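You operate a simulated robot arm through the tools that you are given. There is no shell and no other tool. Be economical: measure what you need, move in short steps, check, and stop when the job is done.

Carry out the task below with a simulated robot arm. There is one attempt and no reset: what you move stays moved.

TASK
Rub the crust off the sample mould with the yellow block, then lower the lift and close the mould.
Fine: put the block back; the lid ends shut and clamped.
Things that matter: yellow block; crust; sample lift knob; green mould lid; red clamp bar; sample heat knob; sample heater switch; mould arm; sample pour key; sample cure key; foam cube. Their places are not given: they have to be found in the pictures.

It is judged by the outcome, as a careful person would: the job done as asked, and still so three seconds after it is handed in. It fails if anything else is knocked over, pushed out of place, dropped, spilled or broken.

THE ROBOT
A 6-joint arm with a two-finger parallel gripper, fixed in place. Base frame: the origin is at the foot of the arm, x ahead of it, y to its left, z up; the work surface is at about z = 0.82. Lengths are in m, angles in degrees, forces in N, time in s.
With the tool pointing down near the work surface it reaches from about 0.26 to 0.68 m from the base axis. Its first joint turns from -66.0 to 66.0 degrees. Payload 2.9 kg.
Tool frame: the origin (TCP) lies between the finger pads and is the grasp point; the fingertips stand 0.03 m ahead of it; z points along the fingers, y is the line along which they close. The gripper opens to 0.11 m. The fingers are 0.02 m wide and 0.01 m thick; the gripper's body (0.048 by 0.112 m) begins 0.055 m behind the TCP.
Orientation is told as [roll, pitch, yaw] about the base's x, y, z axes, in that order, counted from this pose: with the fingers straight down and closing along the base's y, the tool's x points along the base's -x, its y along +y and its z along -z.

THE INTERFACE
- The arm moves only by the tool servo_tool. Its argument "series" is one flat list of numbers, 6 for each row, row after row: the shift along the tool's x, y, z in m, then the turn, a rotation vector about the tool's x, y, z in degrees. In form: [dx, dy, dz, wx, wy, wz, dx, dy, dz, wx, wy, wz, ...]. A call has 1 to 20 rows; each row is the pose to reach, as a shift and turn from the pose commanded when the call began, along the tool's axes at that moment. "hand" is the gripper command, from -1 (fully open) to 1 (shut), values between in proportion, set as the call begins (left out, the last holds). A row lasts 0.2 s, in which the tool goes at most 0.05 m and 8.6 degrees; a call with a longer step from one row to the next is refused whole, and so is a gripper value outside its range. A pose out of reach is approached as far as the arm can. The call stops where the force on the tool passes 70 N (or 10 N more than at its start, if that is more) or the arm is blocked; 0.2 s more then pass. The fingers move at their own pace (about 0.108 m/s each) and stop on an object; they squeeze with about 42 N. The grip force told is the motor's: it shows also when the fingers shut on nothing. Time passes only in rows, and 0.2 s behind the last, so rows that repeat a pose let the fingers close. It gives the time, the measured TCP pose, the force on the tool (base axes), the opening and the grip force at its end, in the units of the frame above (readings bear some noise).
- Cameras (640 x 400 px; columns grow to the right, rows downward): "scene" is fixed at [0.1093, 0.4566, 1.3876]; the picture's right is [-0.43, -0.90, 0.00], its down [-0.52, 0.25, -0.82] and it looks along [0.74, -0.35, -0.58] (base axes); focal length 321 px, centre (320, 200). "wrist" rides on the gripper at [-0.036, 0, -0.057] in the tool frame; the picture's right is [0.00, -1.00, 0.00], its down [0.97, 0.00, -0.24] and it looks along [0.24, 0.00, 0.97] (tool axes); focal length 218 px, centre (320, 200).
- snapshot(camera): a new picture of that camera. No time passes.
- locate(camera, pixels): for up to 12 pixels [column, row] of the newest picture of that camera ("zoom" is the newest enlarged one), the place [x, y, z] in the base frame of the surface seen there, good to about 0.002 m, but the place of the scene camera against the robot may be out by one fixed shift of up to 0.012 m in any direction. No time passes.
- zoom(camera, box): a new picture of the part [left, top, right, bottom] of that camera's present view, enlarged. No time passes.
- finish_job(): hands the job in; it is judged then, once.

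Work in short steps. Measure before you move; look again where a grasp or a placing could have gone wrong, and mend it. You have 80 turns and 46 pictures in all, the two below and enlarged ones among them. Open the gripper and draw the arm clear of the work before you hand the job in, unless the task says otherwise; then end with one line.

The tools are called after "Emit:" as name(argument=value, ...) on one line, values as JSON. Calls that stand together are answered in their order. servo_tool: Moves the arm, as the interface text tells. Its arguments: {"type":"object","properties":{"series":{"type":"array"},"hand":{"type":"number"}},"required":["series"]} The other tools are called the same way: snapshot (camera) takes a picture; locate (camera, pixels) gives the place of the surface under pixels of a picture; zoom (camera, box) takes an enlarged picture of a part of a camera's view; finish_job () hands the job in.

At the start:

```text
time: 0.0
ee_pos: [0.4306, 0.1768, 1.136]
orientation: [0.0, 0.1, 0.0]
contact_force: [0.2, -0.9, 0.7]
grip_width: 0.1101
gripper_force: 0.1
```

scene: 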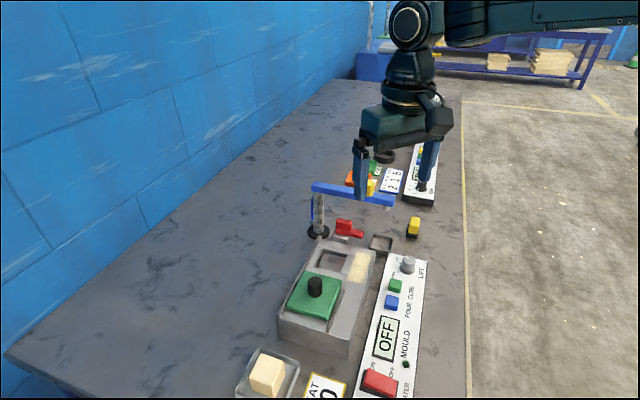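
wrist: 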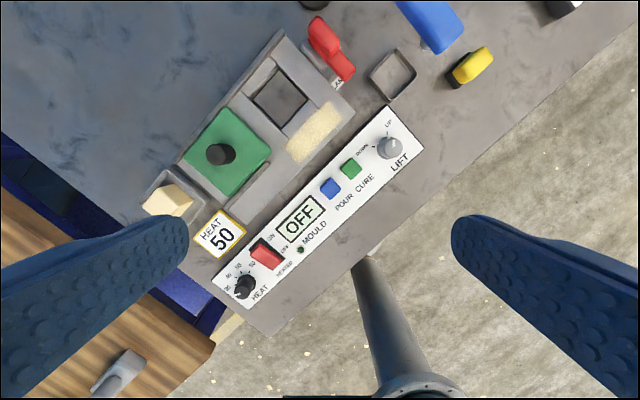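

I'll look closer at both views before moving anything.

Emit:
zoom(camera="scene", box=[220, 130, 480, 400])

Emit:
zoom(camera="wrist", box=[140, 0, 520, 310])

Emit:
locate(camera="wrist", pixels=[[472, 65], [315, 130], [220, 153], [280, 97], [325, 35], [343, 70], [390, 145], [393, 75], [425, 20], [245, 287], [165, 200], [285, 45]])

```text
1.48 times, centred on (350, 265) of scene
```

zoom: 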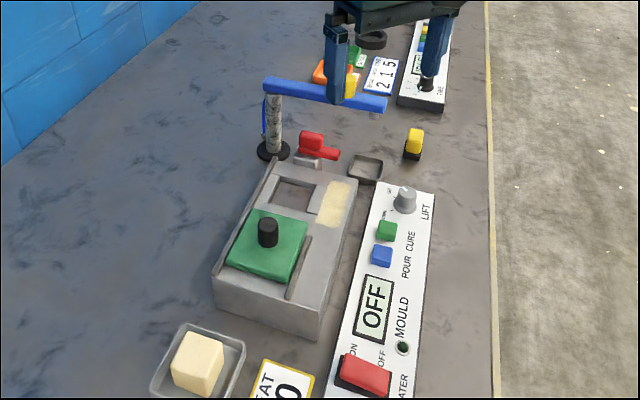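

```text
1.29 times, centred on (330, 155) of wrist
```

zoom: 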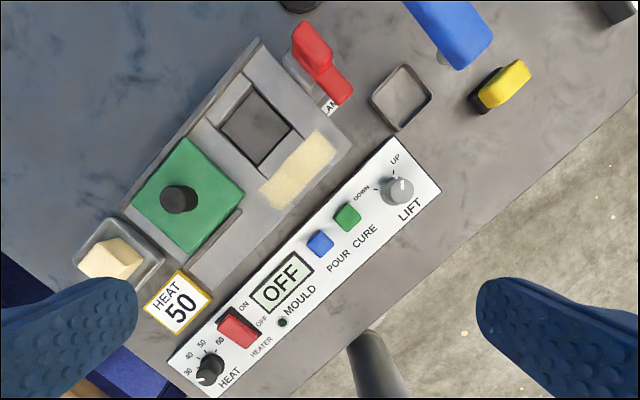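

```text
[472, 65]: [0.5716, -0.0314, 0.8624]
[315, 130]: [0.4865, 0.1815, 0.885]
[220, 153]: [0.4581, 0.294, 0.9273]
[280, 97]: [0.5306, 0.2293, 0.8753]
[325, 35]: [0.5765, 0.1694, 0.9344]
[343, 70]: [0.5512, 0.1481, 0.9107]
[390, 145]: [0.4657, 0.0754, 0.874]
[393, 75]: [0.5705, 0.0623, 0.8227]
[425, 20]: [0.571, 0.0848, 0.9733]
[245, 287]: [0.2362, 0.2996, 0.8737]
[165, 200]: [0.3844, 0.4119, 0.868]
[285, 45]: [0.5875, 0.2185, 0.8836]
```

The yellow block is near [0.57,-0.03]. I'll move over it, staying high above the blue arm, and take a closer look.

Emit:
servo_tool(series=[-0.026, -0.04, 0, 0, 0, 0, -0.052, -0.08, 0, 0, 0, 0, -0.078, -0.12, 0.0, 0, 0, 0, -0.104, -0.16, 0.03, 0, 0, 0, -0.13, -0.2, 0.06, 0, 0, 0], hand=-1)

Emit:
snapshot(camera="wrist")

Emit:
snapshot(camera="scene")

```text
refused: row 4 steps farther than a row can; nothing moved
```

```text
41 pictures are left
```

wrist: 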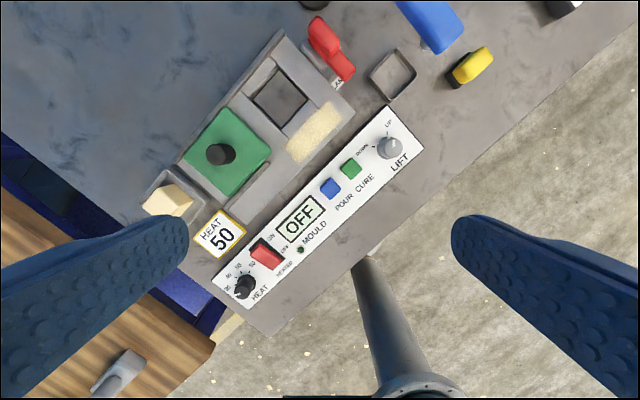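

```text
40 pictures are left
```

scene: 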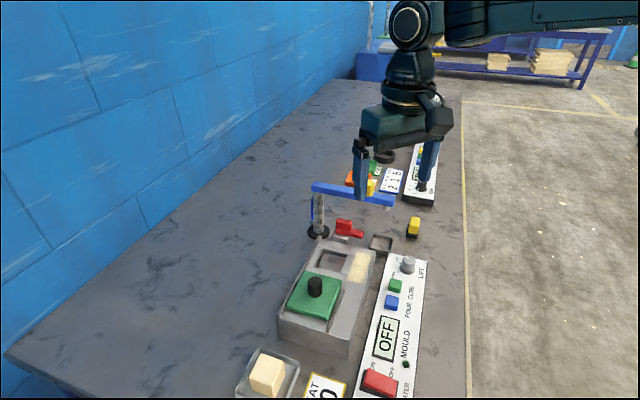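

The last step was too long, so nothing moved. I'll send it again with shorter rows.

Emit:
servo_tool(series=[-0.024, -0.036, 0, 0, 0, 0, -0.048, -0.072, 0, 0, 0, 0, -0.072, -0.108, 0.0, 0, 0, 0, -0.096, -0.144, 0.01, 0, 0, 0, -0.12, -0.18, 0.03, 0, 0, 0, -0.13, -0.2, 0.06, 0, 0, 0], hand=-1)

Emit:
snapshot(camera="wrist")

```text
time: 1.4
ee_pos: [0.5601, -0.0221, 1.0786]
orientation: [0.1, 0.0, 0.0]
contact_force: [0.1, -0.2, 0.1]
grip_width: 0.1099
gripper_force: 0.2
```

```text
39 pictures are left
```

wrist: 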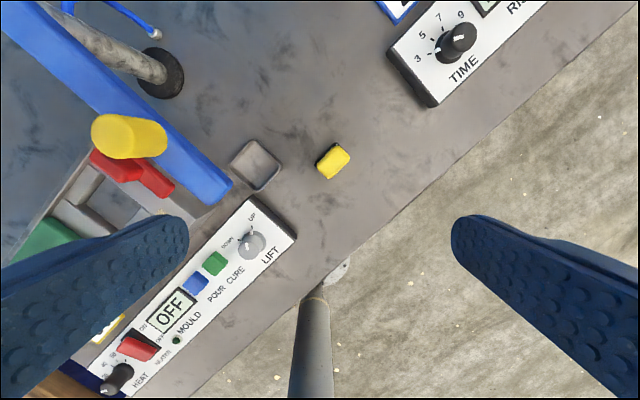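

A second yellow object shows at (130,135) near the blue arm. I'll look closer there and at the block at (333,160).

Emit:
zoom(camera="wrist", box=[40, 60, 360, 260])

Emit:
locate(camera="wrist", pixels=[[128, 128], [333, 158], [318, 160], [337, 145], [349, 157], [332, 178], [255, 165], [210, 180], [110, 100], [162, 82], [250, 245], [20, 10]])

Emit:
zoom(camera="scene", box=[280, 150, 440, 280])

```text
2.00 times, centred on (200, 160) of wrist
```

zoom: 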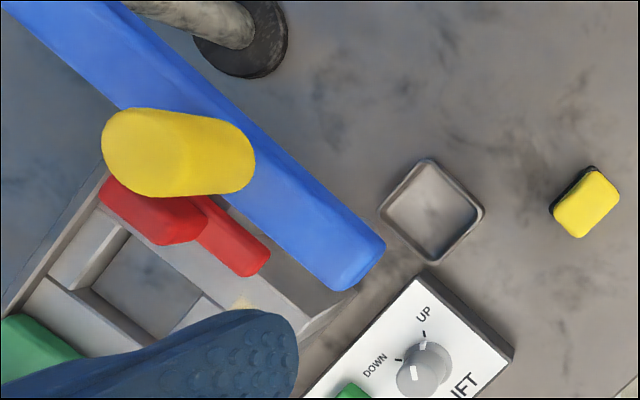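

```text
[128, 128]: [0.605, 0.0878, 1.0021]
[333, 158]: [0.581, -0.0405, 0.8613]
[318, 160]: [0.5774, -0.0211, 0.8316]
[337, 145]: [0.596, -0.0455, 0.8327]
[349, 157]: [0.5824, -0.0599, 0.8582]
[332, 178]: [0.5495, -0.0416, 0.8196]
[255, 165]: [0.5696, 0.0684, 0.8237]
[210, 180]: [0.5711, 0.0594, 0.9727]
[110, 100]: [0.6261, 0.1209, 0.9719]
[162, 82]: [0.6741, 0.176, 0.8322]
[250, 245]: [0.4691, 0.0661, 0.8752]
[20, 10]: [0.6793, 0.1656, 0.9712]
```

```text
3.08 times, centred on (360, 215) of scene
```

zoom: 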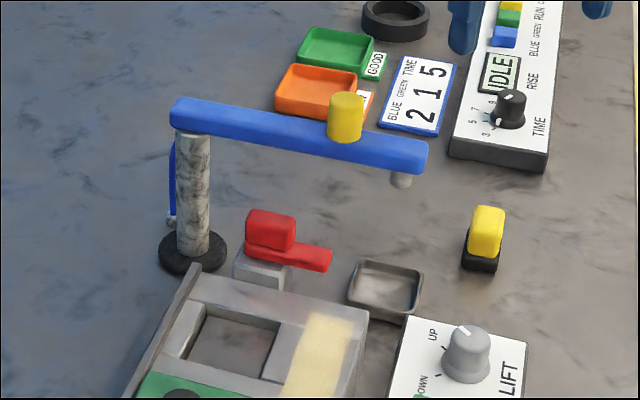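

The yellow knob at (130,135) is just the handle on the blue pour arm, which I'll leave alone. The block's long side is at about 45° like the fixture, so I'll yaw +45° above it and go lower for a closer look.

Emit:
servo_tool(series=[-0.003, -0.003, 0.01, 0, 0, 7.5, -0.006, -0.006, 0.02, 0, 0, 15, -0.009, -0.009, 0.03, 0, 0, 22.5, -0.012, -0.012, 0.045, 0, 0, 30, -0.015, -0.014, 0.06, 0, 0, 37.5, -0.017, -0.016, 0.078, 0, 0, 45, -0.017, -0.016, 0.078, 0, 0, 45], hand=-0.1)

Emit:
snapshot(camera="wrist")

```text
time: 3.0
ee_pos: [0.5779, -0.0398, 0.9981]
orientation: [0.0, -0.1, -45.1]
contact_force: [1.0, 0.1, -0.2]
grip_width: 0.0607
gripper_force: 0.0
```

```text
36 pictures are left
```

wrist: 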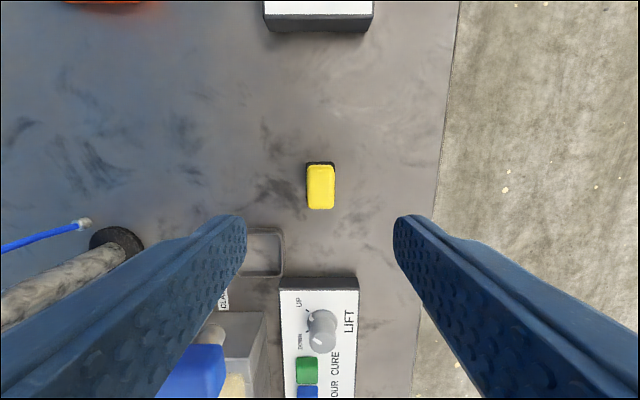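

The block is centred at (320,187) and square to the tool. I'll measure its faces.

Emit:
locate(camera="wrist", pixels=[[320, 185], [308, 185], [332, 185], [320, 168], [320, 204], [320, 163], [302, 190], [265, 245], [320, 330]])

Emit:
zoom(camera="wrist", box=[260, 140, 380, 230])

```text
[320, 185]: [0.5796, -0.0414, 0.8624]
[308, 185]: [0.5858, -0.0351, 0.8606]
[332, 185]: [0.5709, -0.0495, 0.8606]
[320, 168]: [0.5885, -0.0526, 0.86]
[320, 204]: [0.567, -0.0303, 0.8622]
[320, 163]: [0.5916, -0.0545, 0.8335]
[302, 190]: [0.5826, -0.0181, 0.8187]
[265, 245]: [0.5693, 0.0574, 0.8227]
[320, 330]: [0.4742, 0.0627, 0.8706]
```

```text
4.44 times, centred on (320, 185) of wrist
```

zoom: 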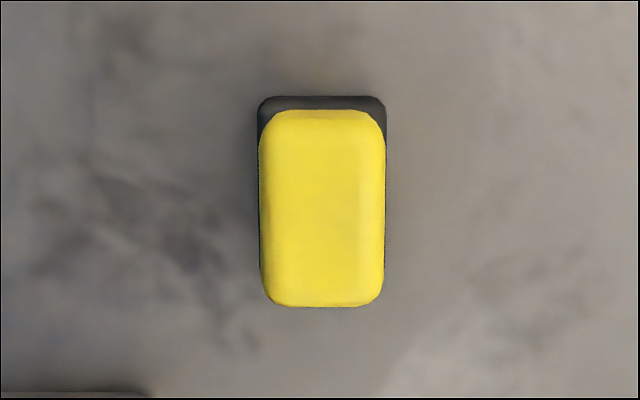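

The block's centre is at (0.5785,-0.0415), it is 24 mm thick and its top is at z 0.862. I'll descend to TCP z ≈ 0.86.

Emit:
servo_tool(series=[-0.0016, -0.0008, 0.045, 0, 0, 0, -0.0016, -0.0008, 0.085, 0, 0, 0, -0.0016, -0.0008, 0.115, 0, 0, 0, -0.0016, -0.0008, 0.138, 0, 0, 0, -0.0016, -0.0008, 0.138, 0, 0, 0])

Emit:
snapshot(camera="wrist")

```text
time: 4.2
ee_pos: [0.5783, -0.0408, 0.8601]
orientation: [-0.1, -0.1, -45.0]
contact_force: [-1.2, 0.7, 0.1]
grip_width: 0.0606
gripper_force: 0.1
```

```text
34 pictures are left
```

wrist: 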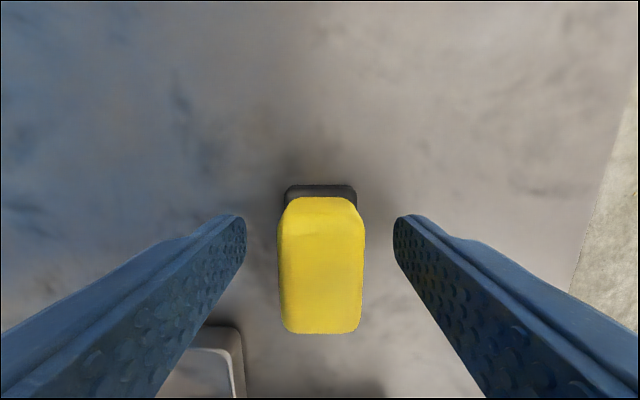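

The block is centred between the pads at (320,265), so I'll close the gripper on it.

Emit:
servo_tool(series=[0, 0, 0, 0, 0, 0, 0, 0, 0, 0, 0, 0, 0, 0, 0, 0, 0, 0, 0, 0, 0, 0, 0, 0], hand=1)

Emit:
servo_tool(series=[0, 0, -0.02, 0, 0, 0, 0, 0, -0.06, 0, 0, 0, 0, 0, -0.1, 0, 0, 0, 0, 0, -0.14, 0, 0, 0, 0, 0, -0.18, 0, 0, 0])

Emit:
snapshot(camera="wrist")

```text
time: 5.2
ee_pos: [0.579, -0.0402, 0.8605]
orientation: [0.1, 0.1, -45.0]
contact_force: [0.7, 0.8, -1.0]
grip_width: 0.0288
gripper_force: 42.6
```

```text
time: 6.4
ee_pos: [0.5784, -0.0408, 1.041]
orientation: [0.0, 0.1, -45.0]
contact_force: [0.2, 1.0, -1.4]
grip_width: 0.0291
gripper_force: 41.8
```

```text
33 pictures are left
```

wrist: 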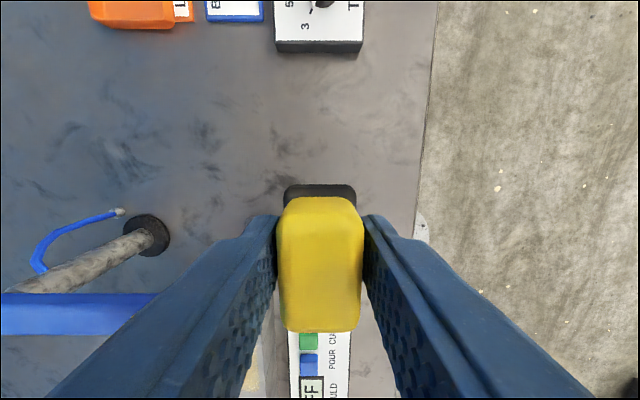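

The block is held, with an opening of 29 mm. I'll travel high along the panel side to a spot where I can see the crust.

Emit:
servo_tool(series=[0, 0, -0.04, 0, 0, 0, 0.04, 0.0, -0.06, 0, 0, 0, 0.085, 0, -0.06, 0, 0, 0, 0.13, 0.0, -0.06, 0, 0, 0, 0.17, 0.015, -0.06, 0, 0, 0, 0.21, 0.03, -0.06, 0, 0, 0, 0.25, 0.039, -0.06, 0, 0, 0, 0.278, 0.039, -0.06, 0, 0, 0])

Emit:
snapshot(camera="wrist")

Emit:
snapshot(camera="scene")

```text
time: 8.2
ee_pos: [0.4076, 0.184, 1.1003]
orientation: [0.0, 0.0, -45.0]
contact_force: [0.5, 0.6, -1.5]
grip_width: 0.0288
gripper_force: 41.6
```

```text
32 pictures are left
```

wrist: 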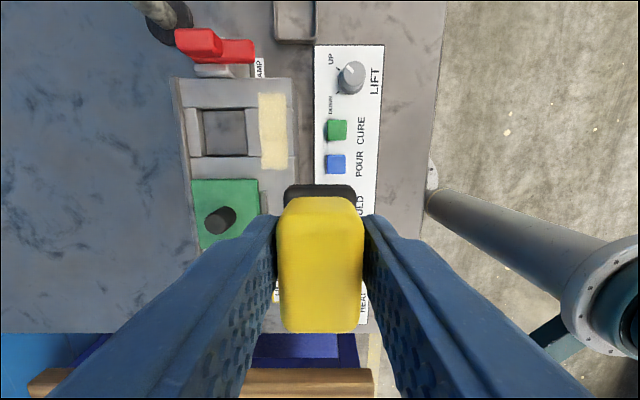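

```text
31 pictures are left
```

scene: 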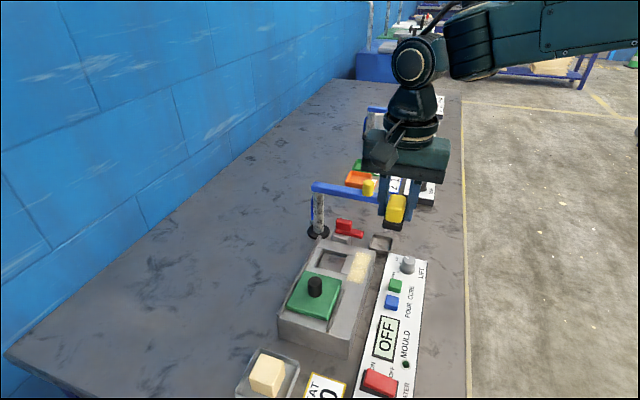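

The crust shows clearly at (258–287, 93–170). I'll measure it and the parts around it.

Emit:
zoom(camera="wrist", box=[160, 0, 400, 150])

Emit:
zoom(camera="wrist", box=[160, 75, 320, 265])

Emit:
locate(camera="wrist", pixels=[[262, 97], [284, 97], [263, 166], [286, 166], [273, 130], [240, 90], [222, 130], [292, 150], [255, 185], [196, 185], [200, 42], [240, 50]])

```text
2.67 times, centred on (280, 75) of wrist
```

zoom: 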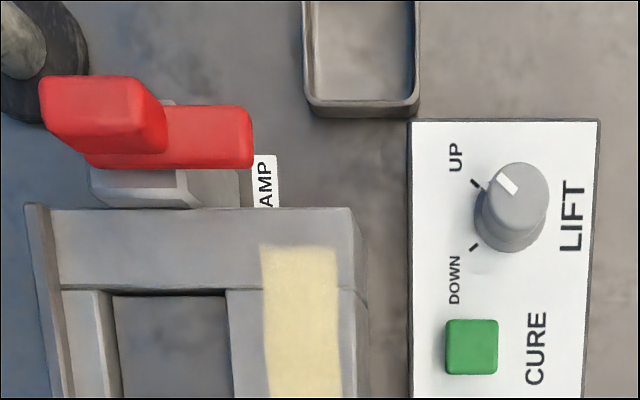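

```text
2.11 times, centred on (240, 170) of wrist
```

zoom: 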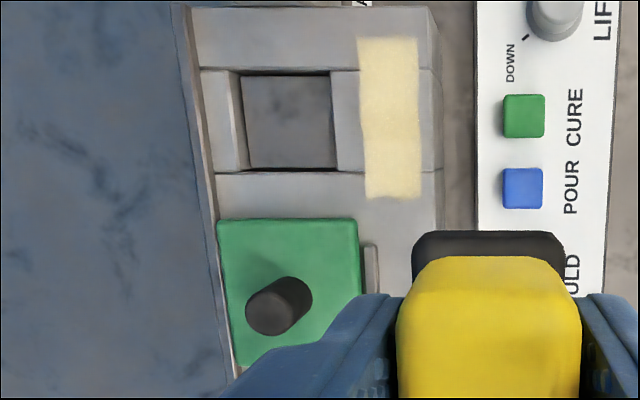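

```text
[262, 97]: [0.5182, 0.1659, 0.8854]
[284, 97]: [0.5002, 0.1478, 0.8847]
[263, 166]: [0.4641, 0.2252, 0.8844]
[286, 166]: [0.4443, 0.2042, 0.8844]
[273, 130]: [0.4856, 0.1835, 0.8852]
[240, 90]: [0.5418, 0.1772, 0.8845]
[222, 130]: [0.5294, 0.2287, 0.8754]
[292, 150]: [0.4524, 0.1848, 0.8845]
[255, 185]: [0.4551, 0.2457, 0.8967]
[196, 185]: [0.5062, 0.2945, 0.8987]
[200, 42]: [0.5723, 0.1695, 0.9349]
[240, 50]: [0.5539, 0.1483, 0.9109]
```

The crust spans s=(x−y)/√2 from 0.166 to 0.253 and t=(x+y)/√2 from 0.456 to 0.488, at z 0.885. I'll go above its middle and come down to just above contact.

Emit:
servo_tool(series=[-0.025, 0.02, 0.03, 0, 0, 0, -0.05, 0.04, 0.05, 0, 0, 0, -0.052, 0.0537, 0.09, 0, 0, 0, -0.052, 0.0537, 0.13, 0, 0, 0, -0.052, 0.0537, 0.155, 0, 0, 0, -0.052, 0.0537, 0.171, 0, 0, 0])

Emit:
snapshot(camera="wrist")

Emit:
zoom(camera="scene", box=[260, 160, 460, 360])

```text
time: 9.6
ee_pos: [0.4834, 0.1836, 0.9285]
orientation: [0.0, 0.0, -45.0]
contact_force: [0.3, 0.6, -1.1]
grip_width: 0.0291
gripper_force: 41.8
```

```text
28 pictures are left
```

wrist: 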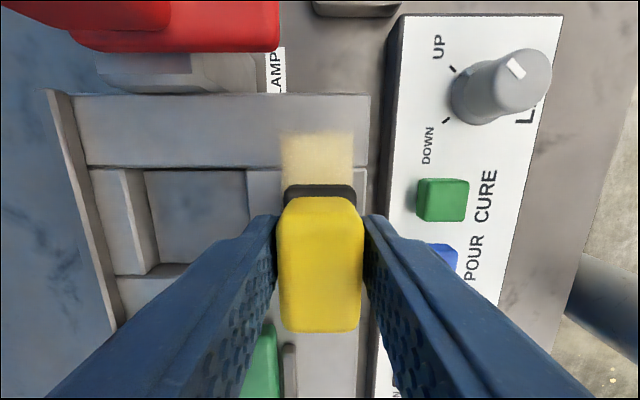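

```text
2.00 times, centred on (360, 260) of scene
```

zoom: 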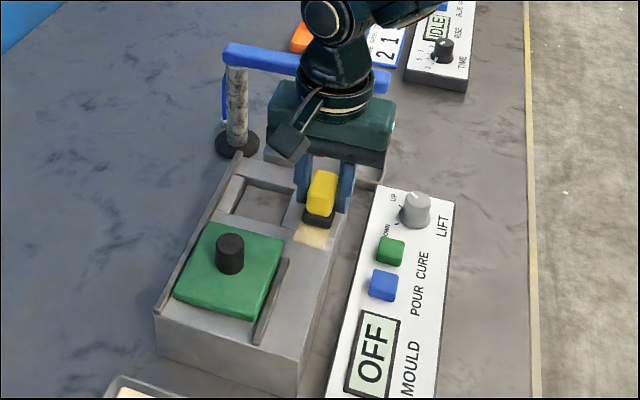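

The block hovers about 4 mm above the crust. I'll lower it gently until it touches.

Emit:
servo_tool(series=[0, 0, 0.002, 0, 0, 0, 0, 0, 0.004, 0, 0, 0, 0, 0, 0.0055, 0, 0, 0, 0, 0, 0.0055, 0, 0, 0])

```text
time: 10.6
ee_pos: [0.4838, 0.1842, 0.9247]
orientation: [0.0, -0.1, -44.9]
contact_force: [-0.5, 0.9, 2.7]
grip_width: 0.0289
gripper_force: 41.7
```

It is touching, at about 4 N. I'll press a little more and rub along the crust on the panel-side lane.

Emit:
servo_tool(series=[0, -0.003, 0.002, 0, 0, 0, -0.01, -0.006, 0.0025, 0, 0, 0, -0.02, -0.007, 0.0025, 0, 0, 0, -0.03, -0.007, 0.0025, 0, 0, 0, -0.015, -0.007, 0.0025, 0, 0, 0, 0, -0.007, 0.0025, 0, 0, 0, 0.015, -0.007, 0.0025, 0, 0, 0, 0.031, -0.007, 0.0025, 0, 0, 0, 0.015, -0.007, 0.0025, 0, 0, 0, 0, -0.007, 0.0025, 0, 0, 0, -0.015, -0.007, 0.0025, 0, 0, 0, -0.03, -0.007, 0.0025, 0, 0, 0, -0.015, -0.007, 0.0025, 0, 0, 0, 0, -0.007, 0.0025, 0, 0, 0, 0.015, -0.007, 0.0025, 0, 0, 0, 0.031, -0.007, 0.0025, 0, 0, 0, 0.031, -0.007, 0.0025, 0, 0, 0])

Emit:
snapshot(camera="wrist")

```text
time: 14.2
ee_pos: [0.4564, 0.2007, 0.9207]
orientation: [0.0, 0.0, -45.1]
contact_force: [0.6, -0.6, 0.7]
grip_width: 0.0288
gripper_force: 41.6
```

```text
26 pictures are left
```

wrist: 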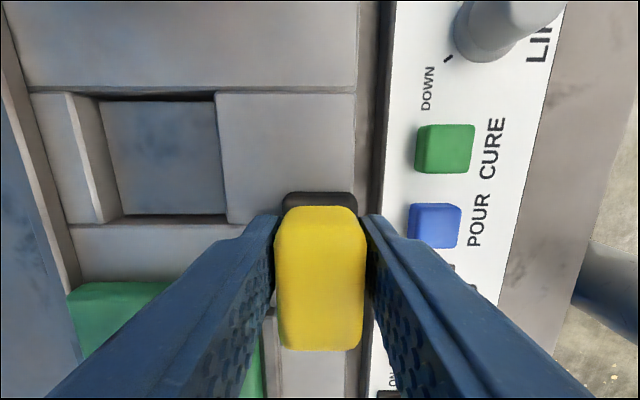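

The visible crust is gone. I'll raise the block 60 mm and check the whole deck and my hold on the block.

Emit:
servo_tool(series=[0, 0, -0.03, 0, 0, 0, 0.03, -0.02, -0.06, 0, 0, 0, 0.06, -0.04, -0.09, 0, 0, 0, 0.06, -0.05, -0.12, 0, 0, 0, 0.06, -0.05, -0.12, 0, 0, 0])

Emit:
snapshot(camera="wrist")

Emit:
zoom(camera="scene", box=[260, 160, 460, 360])

```text
time: 15.4
ee_pos: [0.3782, 0.2068, 1.0403]
orientation: [0.0, 0.0, -45.0]
contact_force: [-0.5, 0.0, -0.4]
grip_width: 0.0289
gripper_force: 41.9
```

```text
25 pictures are left
```

wrist: 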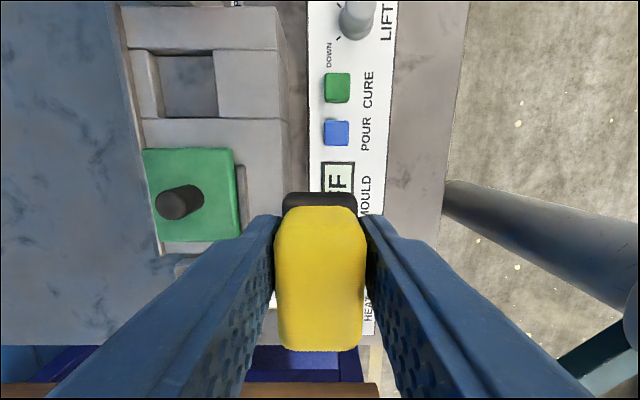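

```text
2.00 times, centred on (360, 260) of scene
```

zoom: 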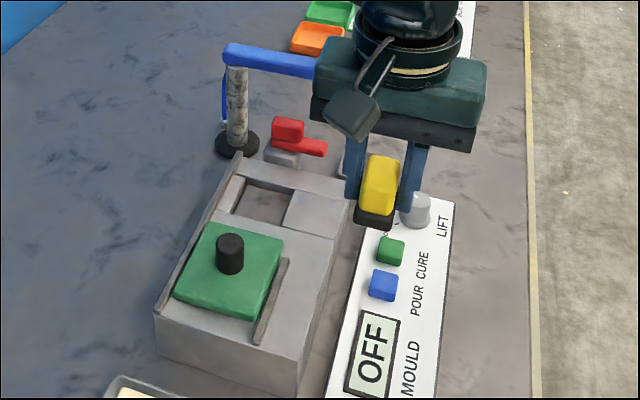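

The deck is clean. The block shifted a little in the grip, so I'll measure it relative to the TCP before returning it.

Emit:
locate(camera="wrist", pixels=[[320, 215], [320, 280], [320, 340], [320, 350], [320, 208], [320, 194], [285, 275], [358, 275]])

```text
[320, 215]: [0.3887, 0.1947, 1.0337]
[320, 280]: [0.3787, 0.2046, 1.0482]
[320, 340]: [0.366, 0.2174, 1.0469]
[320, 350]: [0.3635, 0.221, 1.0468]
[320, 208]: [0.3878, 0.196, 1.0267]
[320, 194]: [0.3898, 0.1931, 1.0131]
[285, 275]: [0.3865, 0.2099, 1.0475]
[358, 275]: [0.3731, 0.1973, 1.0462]
```

The block sits about 5 mm higher and 3 mm toward tool +x in the grip. I'll allow for that and travel back above its home spot.

Emit:
servo_tool(series=[0, -0.02, -0.02, 0, 0, 0, -0.04, -0.034, -0.02, 0, 0, 0, -0.085, -0.034, -0.02, 0, 0, 0, -0.13, -0.034, -0.02, 0, 0, 0, -0.175, -0.034, -0.02, 0, 0, 0, -0.22, -0.034, -0.02, 0, 0, 0, -0.265, -0.034, -0.02, 0, 0, 0, -0.305, -0.034, -0.01, 0, 0, 0, -0.3202, -0.034, 0.03, 0, 0, 0, -0.3202, -0.034, 0.075, 0, 0, 0, -0.3202, -0.034, 0.12, 0, 0, 0, -0.3202, -0.034, 0.16, 0, 0, 0, -0.3202, -0.034, 0.178, 0, 0, 0, -0.3202, -0.034, 0.178, 0, 0, 0])

Emit:
snapshot(camera="wrist")

```text
time: 18.4
ee_pos: [0.5819, -0.0424, 0.864]
orientation: [0.0, 0.0, -44.9]
contact_force: [0.0, -0.6, -1.0]
grip_width: 0.0288
gripper_force: 42.0
```

```text
23 pictures are left
```

wrist: 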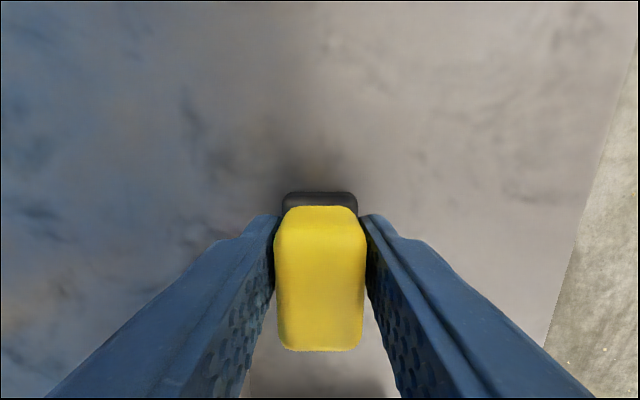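

The block is a few mm above the bench. I'll lower it to light contact.

Emit:
servo_tool(series=[0, 0.0, 0.003, 0, 0, 0, 0, 0.0, 0.005, 0, 0, 0, 0, 0.0, 0.0065, 0, 0, 0, 0, 0.0, 0.0065, 0, 0, 0])

```text
time: 19.4
ee_pos: [0.5804, -0.0425, 0.8565]
orientation: [0.1, 0.0, -45.0]
contact_force: [0.4, -0.6, -0.8]
grip_width: 0.0289
gripper_force: 42.3
```

Emit:
servo_tool(series=[0, 0.0, 0.001, 0, 0, 0, 0, 0.0, 0.002, 0, 0, 0, 0, 0, 0.002, 0, 0, 0])

```text
time: 20.2
ee_pos: [0.5808, -0.0427, 0.856]
orientation: [0.0, 0.0, -45.0]
contact_force: [-2.5, -0.9, 9.8]
grip_width: 0.0287
gripper_force: 41.8
```

The bench reads about 10 N, so the block is seated. I'll release it and rise.

Emit:
servo_tool(series=[0, 0, -0.001, 0, 0, 0, 0, 0, -0.001, 0, 0, 0, 0, 0, -0.001, 0, 0, 0], hand=-0.1)

Emit:
servo_tool(series=[0, 0, -0.03, 0, 0, 0, 0, 0, -0.07, 0, 0, 0, 0, 0, -0.11, 0, 0, 0, 0, 0, -0.15, 0, 0, 0, 0, 0, -0.18, 0, 0, 0, 0, 0, -0.18, 0, 0, 0])

Emit:
snapshot(camera="wrist")

```text
time: 21.0
ee_pos: [0.5816, -0.0419, 0.8568]
orientation: [0.0, 0.0, -45.0]
contact_force: [0.3, 0.5, -0.4]
grip_width: 0.0605
gripper_force: 0.0
```

```text
time: 22.4
ee_pos: [0.5813, -0.0406, 1.0358]
orientation: [0.0, 0.1, -45.0]
contact_force: [0.3, 0.6, -0.6]
grip_width: 0.0604
gripper_force: 0.0
```

```text
22 pictures are left
```

wrist: 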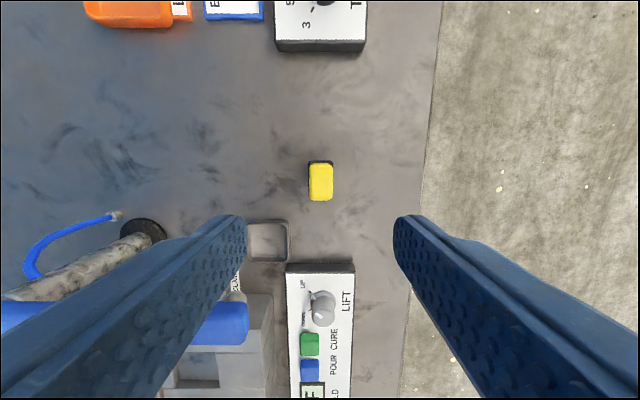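

The block stands upright. I'll confirm where it is and measure the lift knob.

Emit:
locate(camera="wrist", pixels=[[320, 181], [320, 167], [320, 198], [308, 181], [332, 181], [322, 297], [332, 310], [314, 312], [322, 318]])

Emit:
zoom(camera="wrist", box=[270, 250, 370, 350])

```text
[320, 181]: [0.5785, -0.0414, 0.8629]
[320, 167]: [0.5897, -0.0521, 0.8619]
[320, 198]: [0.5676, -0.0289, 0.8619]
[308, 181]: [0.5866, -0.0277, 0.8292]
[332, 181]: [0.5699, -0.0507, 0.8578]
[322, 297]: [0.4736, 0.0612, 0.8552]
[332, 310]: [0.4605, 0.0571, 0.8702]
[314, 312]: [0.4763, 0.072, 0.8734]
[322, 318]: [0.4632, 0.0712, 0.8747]
```

```text
4.00 times, centred on (320, 300) of wrist
```

zoom: 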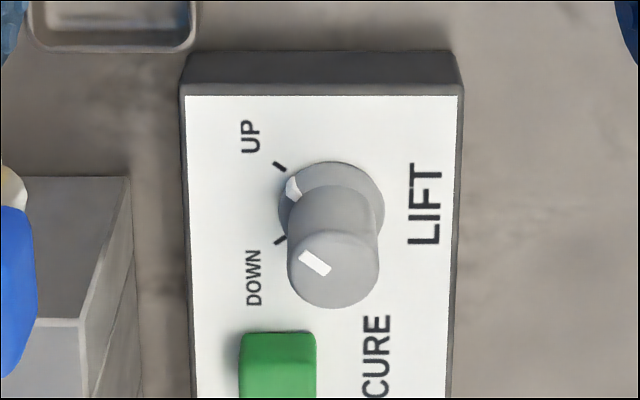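

The block is back at (0.5785,-0.0414), exactly its original place. The lift knob points at UP, with DOWN about 75° counterclockwise. I'll move above the knob.

Emit:
servo_tool(series=[0.04, -0.0045, 0, 0, 0, 0, 0.08, -0.0045, 0, 0, 0, 0, 0.12, -0.0045, 0, 0, 0, 0, 0.1628, -0.0045, 0.005, 0, 0, 0, 0.1628, -0.0045, 0.05, 0, 0, 0, 0.1628, -0.0045, 0.07, 0, 0, 0, 0.1628, -0.0045, 0.07, 0, 0, 0], hand=0.1)

Emit:
snapshot(camera="wrist")

```text
time: 24.0
ee_pos: [0.4652, 0.0684, 0.9646]
orientation: [0.0, 0.0, -45.0]
contact_force: [0.4, 0.3, -0.2]
grip_width: 0.0492
gripper_force: 0.0
```

```text
20 pictures are left
```

wrist: 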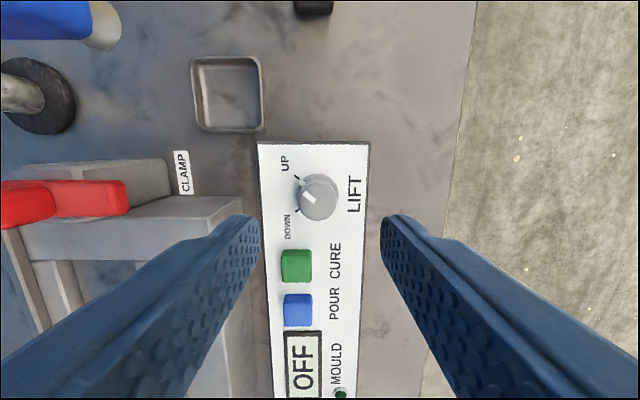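

I'll measure the knob in this near-overhead view.

Emit:
locate(camera="wrist", pixels=[[319, 199], [336, 199], [304, 199], [319, 184], [319, 214], [300, 181], [330, 236], [296, 258], [296, 250]])

Emit:
zoom(camera="wrist", box=[270, 150, 370, 250])

```text
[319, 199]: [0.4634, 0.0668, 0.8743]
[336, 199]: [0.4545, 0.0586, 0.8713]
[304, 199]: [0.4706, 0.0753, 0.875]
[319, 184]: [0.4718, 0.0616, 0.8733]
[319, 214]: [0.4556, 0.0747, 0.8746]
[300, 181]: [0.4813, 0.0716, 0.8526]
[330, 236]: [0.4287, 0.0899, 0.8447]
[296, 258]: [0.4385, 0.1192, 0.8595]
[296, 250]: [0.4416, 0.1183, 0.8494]
```

```text
4.00 times, centred on (320, 200) of wrist
```

zoom: 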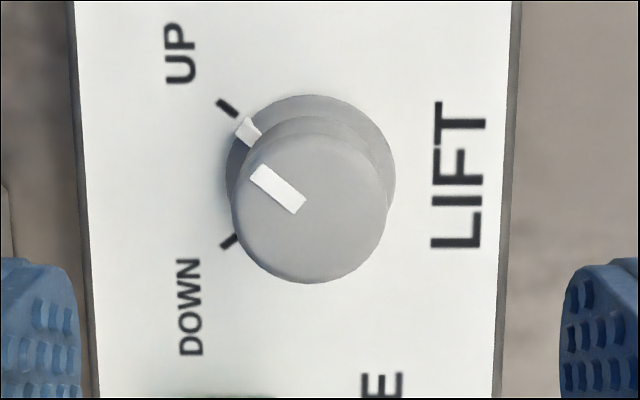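

The knob's top centre is near (0.4625,0.069), diameter 26 mm. I'll pre-rotate the tool +38° so the 77° turn is symmetric, then descend around the knob.

Emit:
servo_tool(series=[0.0023, -0.0015, 0.0, 0, 0, 7.6, 0.0023, -0.0015, 0.0, 0, 0, 15.2, 0.0023, -0.0015, 0.0, 0, 0, 22.8, 0.0023, -0.0015, 0.0, 0, 0, 30.4, 0.0023, -0.0015, 0.0, 0, 0, 38, 0.0023, -0.0015, 0.03, 0, 0, 38, 0.0023, -0.0015, 0.055, 0, 0, 38, 0.0023, -0.0015, 0.075, 0, 0, 38, 0.0023, -0.0015, 0.075, 0, 0, 38])

Emit:
snapshot(camera="wrist")

```text
time: 26.0
ee_pos: [0.4613, 0.0693, 0.8913]
orientation: [0.0, 0.0, -83.0]
contact_force: [0.1, -0.5, 0.2]
grip_width: 0.0494
gripper_force: 0.1
```

```text
18 pictures are left
```

wrist: 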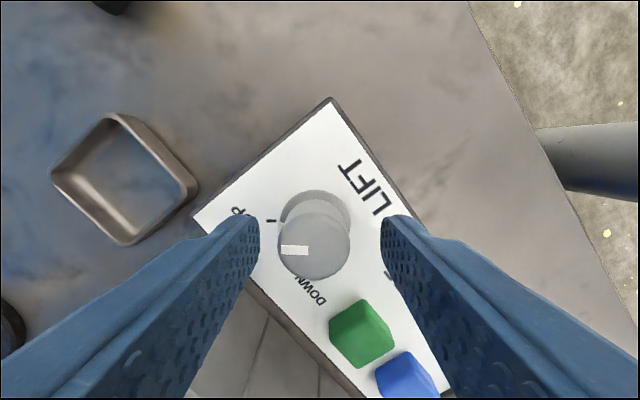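

The knob's centre at (314,245) is about 2 mm off in tool y. I'll correct that and close.

Emit:
servo_tool(series=[0, 0.002, 0.003, 0, 0, 0, 0, 0.002, 0.003, 0, 0, 0])

Emit:
servo_tool(series=[0, 0, 0, 0, 0, 0, 0, 0, 0, 0, 0, 0, 0, 0, 0, 0, 0, 0], hand=1)

```text
time: 26.6
ee_pos: [0.4623, 0.071, 0.8903]
orientation: [-0.1, 0.1, -83.0]
contact_force: [0.2, -0.4, -0.5]
grip_width: 0.0497
gripper_force: 0.1
```

```text
time: 27.4
ee_pos: [0.4635, 0.0698, 0.889]
orientation: [0.1, 0.1, -83.0]
contact_force: [6.3, 1.5, -3.0]
grip_width: 0.0275
gripper_force: 44.2
```

The knob is gripped at 27.5 mm. I'll turn it counterclockwise 77°.

Emit:
servo_tool(series=[0, 0, 0, 0, 0, -7.7, 0, 0, 0, 0, 0, -15.4, 0, 0, 0, 0, 0, -23.1, 0, 0, 0, 0, 0, -30.8, 0, 0, 0, 0, 0, -38.5, 0, 0, 0, 0, 0, -46.2, 0, 0, 0, 0, 0, -53.9, 0, 0, 0, 0, 0, -61.6, 0, 0, 0, 0, 0, -69.3, 0, 0, 0, 0, 0, -77, 0, 0, 0, 0, 0, -77])

Emit:
servo_tool(series=[0, 0, 0, 0, 0, 0, 0, 0, 0, 0, 0, 0], hand=0.1)

Emit:
servo_tool(series=[0, 0, -0.03, 0, 0, 0, 0, 0, -0.07, 0, 0, 0, 0, 0, -0.11, 0, 0, 0, 0, 0, -0.15, 0, 0, 0, 0, 0, -0.15, 0, 0, 0])

Emit:
snapshot(camera="wrist")

```text
time: 29.8
ee_pos: [0.4641, 0.0711, 0.8884]
orientation: [0.2, -0.2, -5.6]
contact_force: [11.7, 15.3, 18.7]
grip_width: 0.0277
gripper_force: 45.4
```

```text
time: 30.4
ee_pos: [0.4614, 0.0689, 0.888]
orientation: [-0.1, 0.2, -5.9]
contact_force: [0.8, 0.2, -0.3]
grip_width: 0.0496
gripper_force: 0.1
```

```text
time: 31.6
ee_pos: [0.4627, 0.0694, 1.0386]
orientation: [0.0, -0.1, -6.0]
contact_force: [0.1, -0.3, 0.2]
grip_width: 0.0495
gripper_force: 0.1
```

```text
17 pictures are left
```

wrist: 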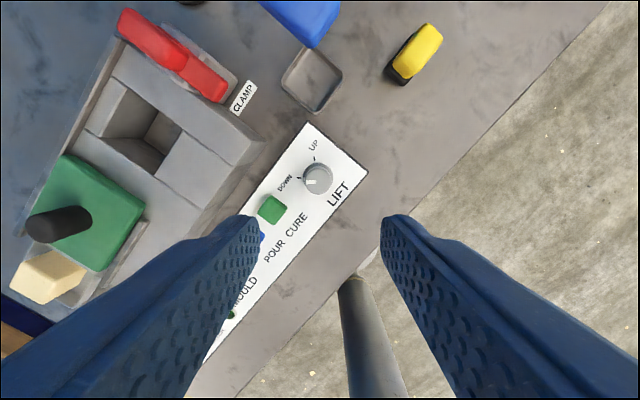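

The knob points at DOWN and the cavity floor has dropped. Next I'll move over the lid's knob with the tool yawed back to -45°.

Emit:
servo_tool(series=[0.0068, 0.0387, 0, 0, 0, 6.5, 0.0136, 0.0774, 0, 0, 0, 13, 0.0204, 0.1162, 0, 0, 0, 19.5, 0.0272, 0.1549, 0, 0, 0, 26, 0.034, 0.1937, 0, 0, 0, 32.5, 0.041, 0.2324, 0, 0, 0, 39, 0.041, 0.2324, 0, 0, 0, 39])

Emit:
snapshot(camera="wrist")

```text
time: 33.2
ee_pos: [0.4463, 0.3063, 1.0362]
orientation: [0.0, 0.0, -45.0]
contact_force: [0.4, -0.4, -0.8]
grip_width: 0.0495
gripper_force: 0.1
```

```text
16 pictures are left
```

wrist: 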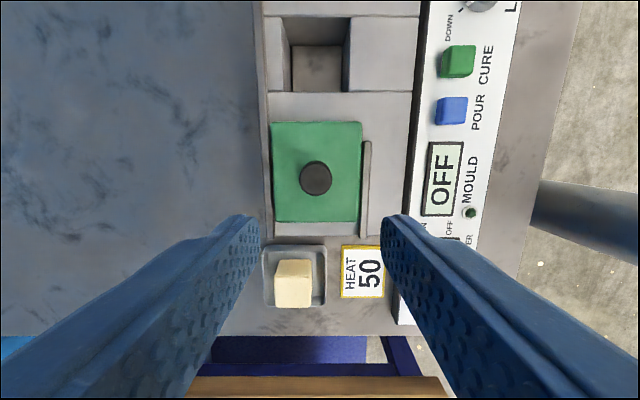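

I'll measure the lid corners, its knob, the cavity rim and the rails.

Emit:
locate(camera="wrist", pixels=[[276, 126], [359, 125], [278, 218], [358, 218], [315, 180], [302, 178], [330, 178], [310, 88], [355, 80], [278, 80], [367, 145], [265, 150]])

Emit:
zoom(camera="wrist", box=[230, 0, 430, 240])

```text
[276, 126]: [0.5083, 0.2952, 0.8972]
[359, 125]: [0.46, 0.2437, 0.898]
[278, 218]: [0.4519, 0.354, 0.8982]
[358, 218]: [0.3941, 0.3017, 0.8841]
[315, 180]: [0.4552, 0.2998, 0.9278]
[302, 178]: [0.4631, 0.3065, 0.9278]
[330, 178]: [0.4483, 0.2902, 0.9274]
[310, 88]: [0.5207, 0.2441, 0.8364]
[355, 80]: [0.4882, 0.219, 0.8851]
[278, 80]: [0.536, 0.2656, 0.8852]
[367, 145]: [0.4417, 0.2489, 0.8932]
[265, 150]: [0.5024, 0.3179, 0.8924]
```

```text
1.67 times, centred on (330, 120) of wrist
```

zoom: 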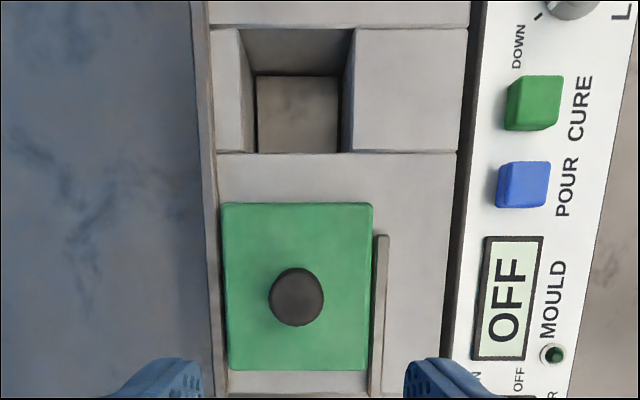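

The lid's centre is s 0.111, t 0.533, with its knob (22 mm) at the centre. The cavity centre is s ≈ 0.211, t ≈ 0.534, and the rails guide along s, so the slide is 0.100. I'll descend on the knob.

Emit:
servo_tool(series=[-0.006, 0.0011, 0.04, 0, 0, 0, -0.0122, 0.0011, 0.075, 0, 0, 0, -0.0122, 0.0011, 0.102, 0, 0, 0, -0.0122, 0.0011, 0.102, 0, 0, 0])

Emit:
snapshot(camera="wrist")

```text
time: 34.2
ee_pos: [0.4555, 0.2973, 0.9344]
orientation: [0.1, -0.1, -45.1]
contact_force: [1.0, 0.2, 0.3]
grip_width: 0.0498
gripper_force: 0.0
```

```text
14 pictures are left
```

wrist: 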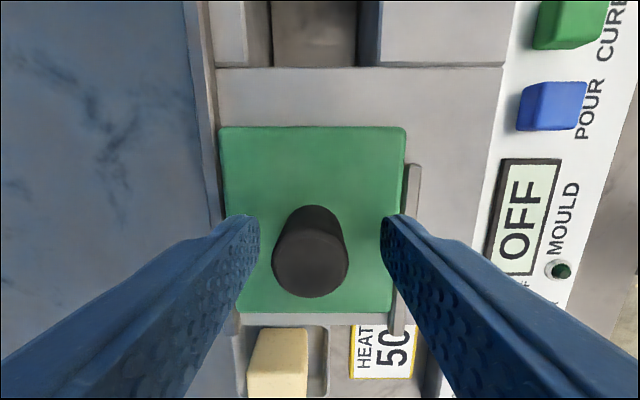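

The knob top at (310,262) is 3 mm off in y. I'll correct that, then grip.

Emit:
servo_tool(series=[0, 0.003, 0, 0, 0, 0, 0, 0.003, 0, 0, 0, 0])

Emit:
servo_tool(series=[0, 0, 0, 0, 0, 0, 0, 0, 0, 0, 0, 0, 0, 0, 0, 0, 0, 0], hand=1)

```text
time: 34.8
ee_pos: [0.4568, 0.2992, 0.9339]
orientation: [0.1, -0.1, -45.0]
contact_force: [1.2, -0.2, -0.3]
grip_width: 0.0496
gripper_force: 0.1
```

```text
time: 35.6
ee_pos: [0.4579, 0.2988, 0.9344]
orientation: [0.0, 0.0, -45.0]
contact_force: [-2.0, -0.8, -1.7]
grip_width: 0.025
gripper_force: 45.0
```

I have the lid knob at 25 mm. I'll slide it a short 20 mm first and check the forces.

Emit:
servo_tool(series=[-0.005, 0, 0, 0, 0, 0, -0.01, 0, 0, 0, 0, 0, -0.015, 0, 0, 0, 0, 0, -0.02, 0, 0, 0, 0, 0])

Emit:
snapshot(camera="wrist")

```text
time: 36.6
ee_pos: [0.4716, 0.2848, 0.934]
orientation: [-0.2, 0.0, -45.0]
contact_force: [-4.1, -3.4, -11.8]
grip_width: 0.0255
gripper_force: 44.7
```

```text
13 pictures are left
```

wrist: 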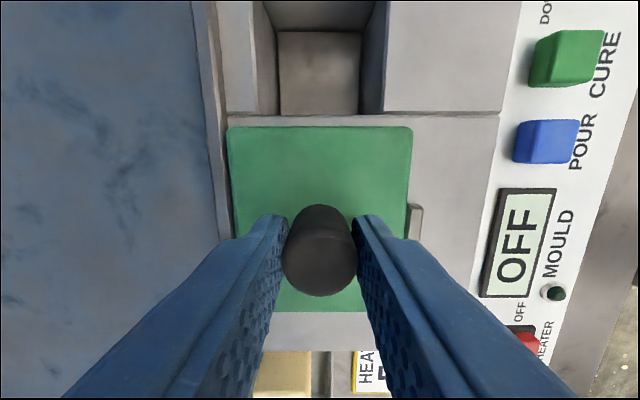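

The lid slides freely along the rail. I'll continue the remaining 80 mm.

Emit:
servo_tool(series=[-0.01, 0, 0, 0, 0, 0, -0.02, 0, 0, 0, 0, 0, -0.03, 0, 0, 0, 0, 0, -0.04, 0, 0, 0, 0, 0, -0.05, 0, 0, 0, 0, 0, -0.06, 0, 0, 0, 0, 0, -0.07, 0, 0, 0, 0, 0, -0.08, 0, 0, 0, 0, 0, -0.08, 0, 0, 0, 0, 0])

Emit:
snapshot(camera="wrist")

```text
time: 38.6
ee_pos: [0.528, 0.23, 0.9347]
orientation: [-0.3, 0.0, -45.1]
contact_force: [-16.1, -12.3, -7.0]
grip_width: 0.0253
gripper_force: 45.4
```

```text
12 pictures are left
```

wrist: 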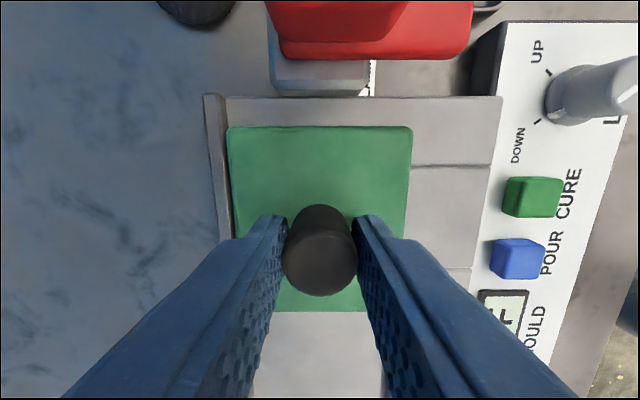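

The lid now covers the cavity. I'll check its centring against the deck seams at rows 165 and 268, which mark the cavity edges.

Emit:
locate(camera="wrist", pixels=[[450, 165], [450, 268], [250, 129], [390, 129], [350, 308], [350, 98], [450, 97], [405, 12], [330, 12]])

```text
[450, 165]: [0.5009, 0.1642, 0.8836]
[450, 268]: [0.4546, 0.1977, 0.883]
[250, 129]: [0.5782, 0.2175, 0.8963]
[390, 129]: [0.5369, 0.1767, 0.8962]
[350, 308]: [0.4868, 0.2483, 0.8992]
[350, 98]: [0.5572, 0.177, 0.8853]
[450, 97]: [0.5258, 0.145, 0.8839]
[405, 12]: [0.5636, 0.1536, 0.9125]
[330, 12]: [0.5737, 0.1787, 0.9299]
```

Seam centre s is 0.2099 and lid centre 0.2118, so it's well centred. I'll relieve the side load and nudge 3 mm to feel for an end stop.

Emit:
servo_tool(series=[0, -0.002, 0, 0, 0, 0, -0.0015, -0.003, 0, 0, 0, 0, -0.003, -0.003, 0, 0, 0, 0, -0.003, -0.003, 0, 0, 0, 0])

```text
time: 39.6
ee_pos: [0.5292, 0.2296, 0.9353]
orientation: [0.1, 0.1, -44.5]
contact_force: [-4.6, 25.5, -18.3]
grip_width: 0.0254
gripper_force: 45.5
```

There is a 21 N reaction along s, so the lid is at its end stop. I'll relax the load and release the knob.

Emit:
servo_tool(series=[0.0015, 0.001, 0, 0, 0, 0, 0.002, 0.001, 0, 0, 0, 0])

Emit:
servo_tool(series=[0, 0, 0, 0, 0, 0, 0, 0, 0, 0, 0, 0], hand=0.1)

Emit:
servo_tool(series=[0, 0, -0.03, 0, 0, 0, 0, 0, -0.06, 0, 0, 0, 0.03, 0, -0.09, 0, 0, 0, 0.05, 0, -0.11, 0, 0, 0, 0.05, 0, -0.11, 0, 0, 0])

Emit:
snapshot(camera="wrist")

```text
time: 40.2
ee_pos: [0.5287, 0.2284, 0.936]
orientation: [0.1, 0.0, -44.8]
contact_force: [5.0, 23.6, -22.2]
grip_width: 0.0253
gripper_force: 45.5
```

```text
time: 40.8
ee_pos: [0.5286, 0.2267, 0.9363]
orientation: [0.0, 0.1, -45.1]
contact_force: [-0.3, -0.1, -0.4]
grip_width: 0.0494
gripper_force: 0.0
```

```text
time: 42.0
ee_pos: [0.4906, 0.2609, 1.0466]
orientation: [0.0, 0.0, -45.0]
contact_force: [0.1, 0.7, 0.7]
grip_width: 0.0494
gripper_force: 0.0
```

```text
11 pictures are left
```

wrist: 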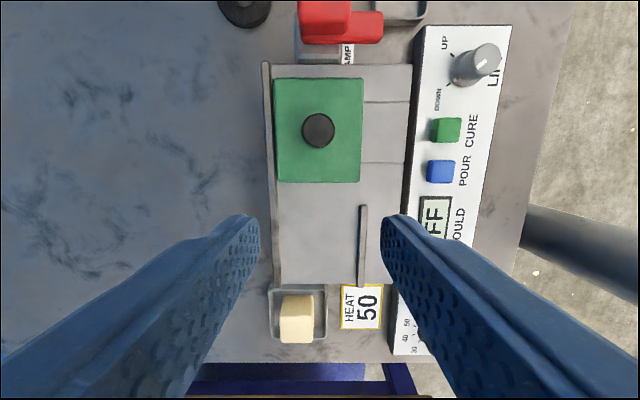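

The lid is released. I'll check where it sits and look at the clamp.

Emit:
locate(camera="wrist", pixels=[[300, 81], [340, 81], [320, 180], [308, 22], [340, 8], [345, 30], [380, 28], [300, 55], [345, 50], [330, 45]])

Emit:
zoom(camera="wrist", box=[270, 0, 430, 100])

Emit:
zoom(camera="scene", box=[300, 200, 400, 270])

```text
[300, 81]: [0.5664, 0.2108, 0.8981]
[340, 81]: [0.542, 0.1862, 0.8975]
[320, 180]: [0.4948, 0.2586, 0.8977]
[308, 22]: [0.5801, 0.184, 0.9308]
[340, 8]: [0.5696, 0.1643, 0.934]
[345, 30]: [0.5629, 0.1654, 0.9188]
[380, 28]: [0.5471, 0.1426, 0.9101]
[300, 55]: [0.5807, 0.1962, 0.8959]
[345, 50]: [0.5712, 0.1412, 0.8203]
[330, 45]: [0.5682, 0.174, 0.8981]
```

```text
4.00 times, centred on (350, 50) of wrist
```

zoom: 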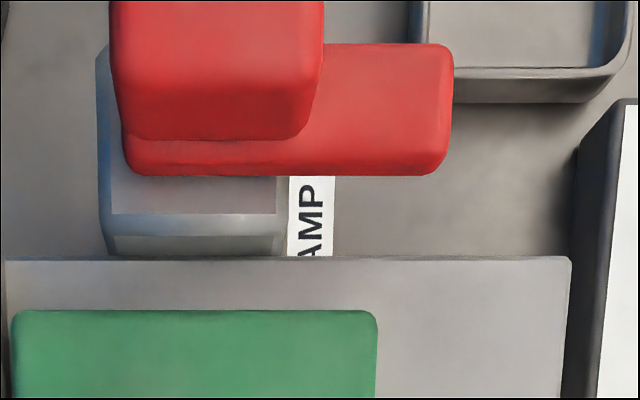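

```text
5.71 times, centred on (350, 235) of scene
```

zoom: 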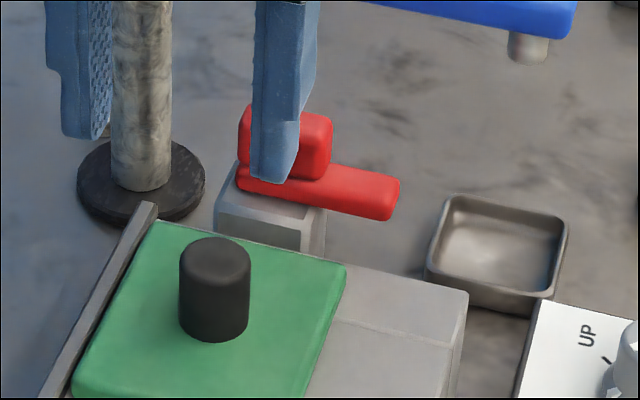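

The lid is seated, with its front edge at s ≈ 0.252. The clamp bar sits on a pedestal at s ≈ 0.287, t ≈ 0.53 with a red handle on top, and must swing clockwise to point over the lid. I'll go above the handle at yaw +45°, clear of the blue arm, for a close look.

Emit:
servo_tool(series=[0, 0, -0.014, 0, 0, -8.2, 0, 0, -0.014, 0, 0, -16.4, 0, 0, -0.014, 0, 0, -24.6, -0.015, 0, -0.014, 0, 0, -32.8, -0.03, 0, -0.014, 0, 0, -41, -0.045, 0, -0.014, 0, 0, -49.2, -0.06, 0, -0.014, 0, 0, -57.4, -0.075, 0, -0.014, 0, 0, -65.6, -0.09, -0.002, -0.014, 0, 0, -73.8, -0.105, -0.003, -0.014, 0, 0, -82, -0.1246, -0.004, -0.014, 0, 0, -90, -0.1246, -0.004, -0.014, 0, 0, -90])

Emit:
snapshot(camera="wrist")

```text
time: 44.6
ee_pos: [0.5785, 0.171, 1.0601]
orientation: [0.0, 0.0, 45.2]
contact_force: [0.4, -1.5, 0.0]
grip_width: 0.0495
gripper_force: 0.0
```

```text
8 pictures are left
```

wrist: 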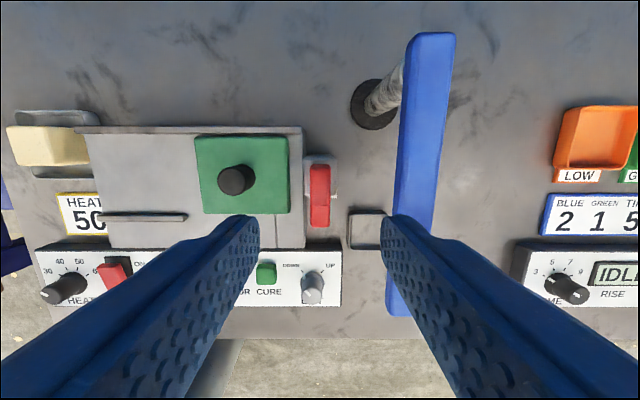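

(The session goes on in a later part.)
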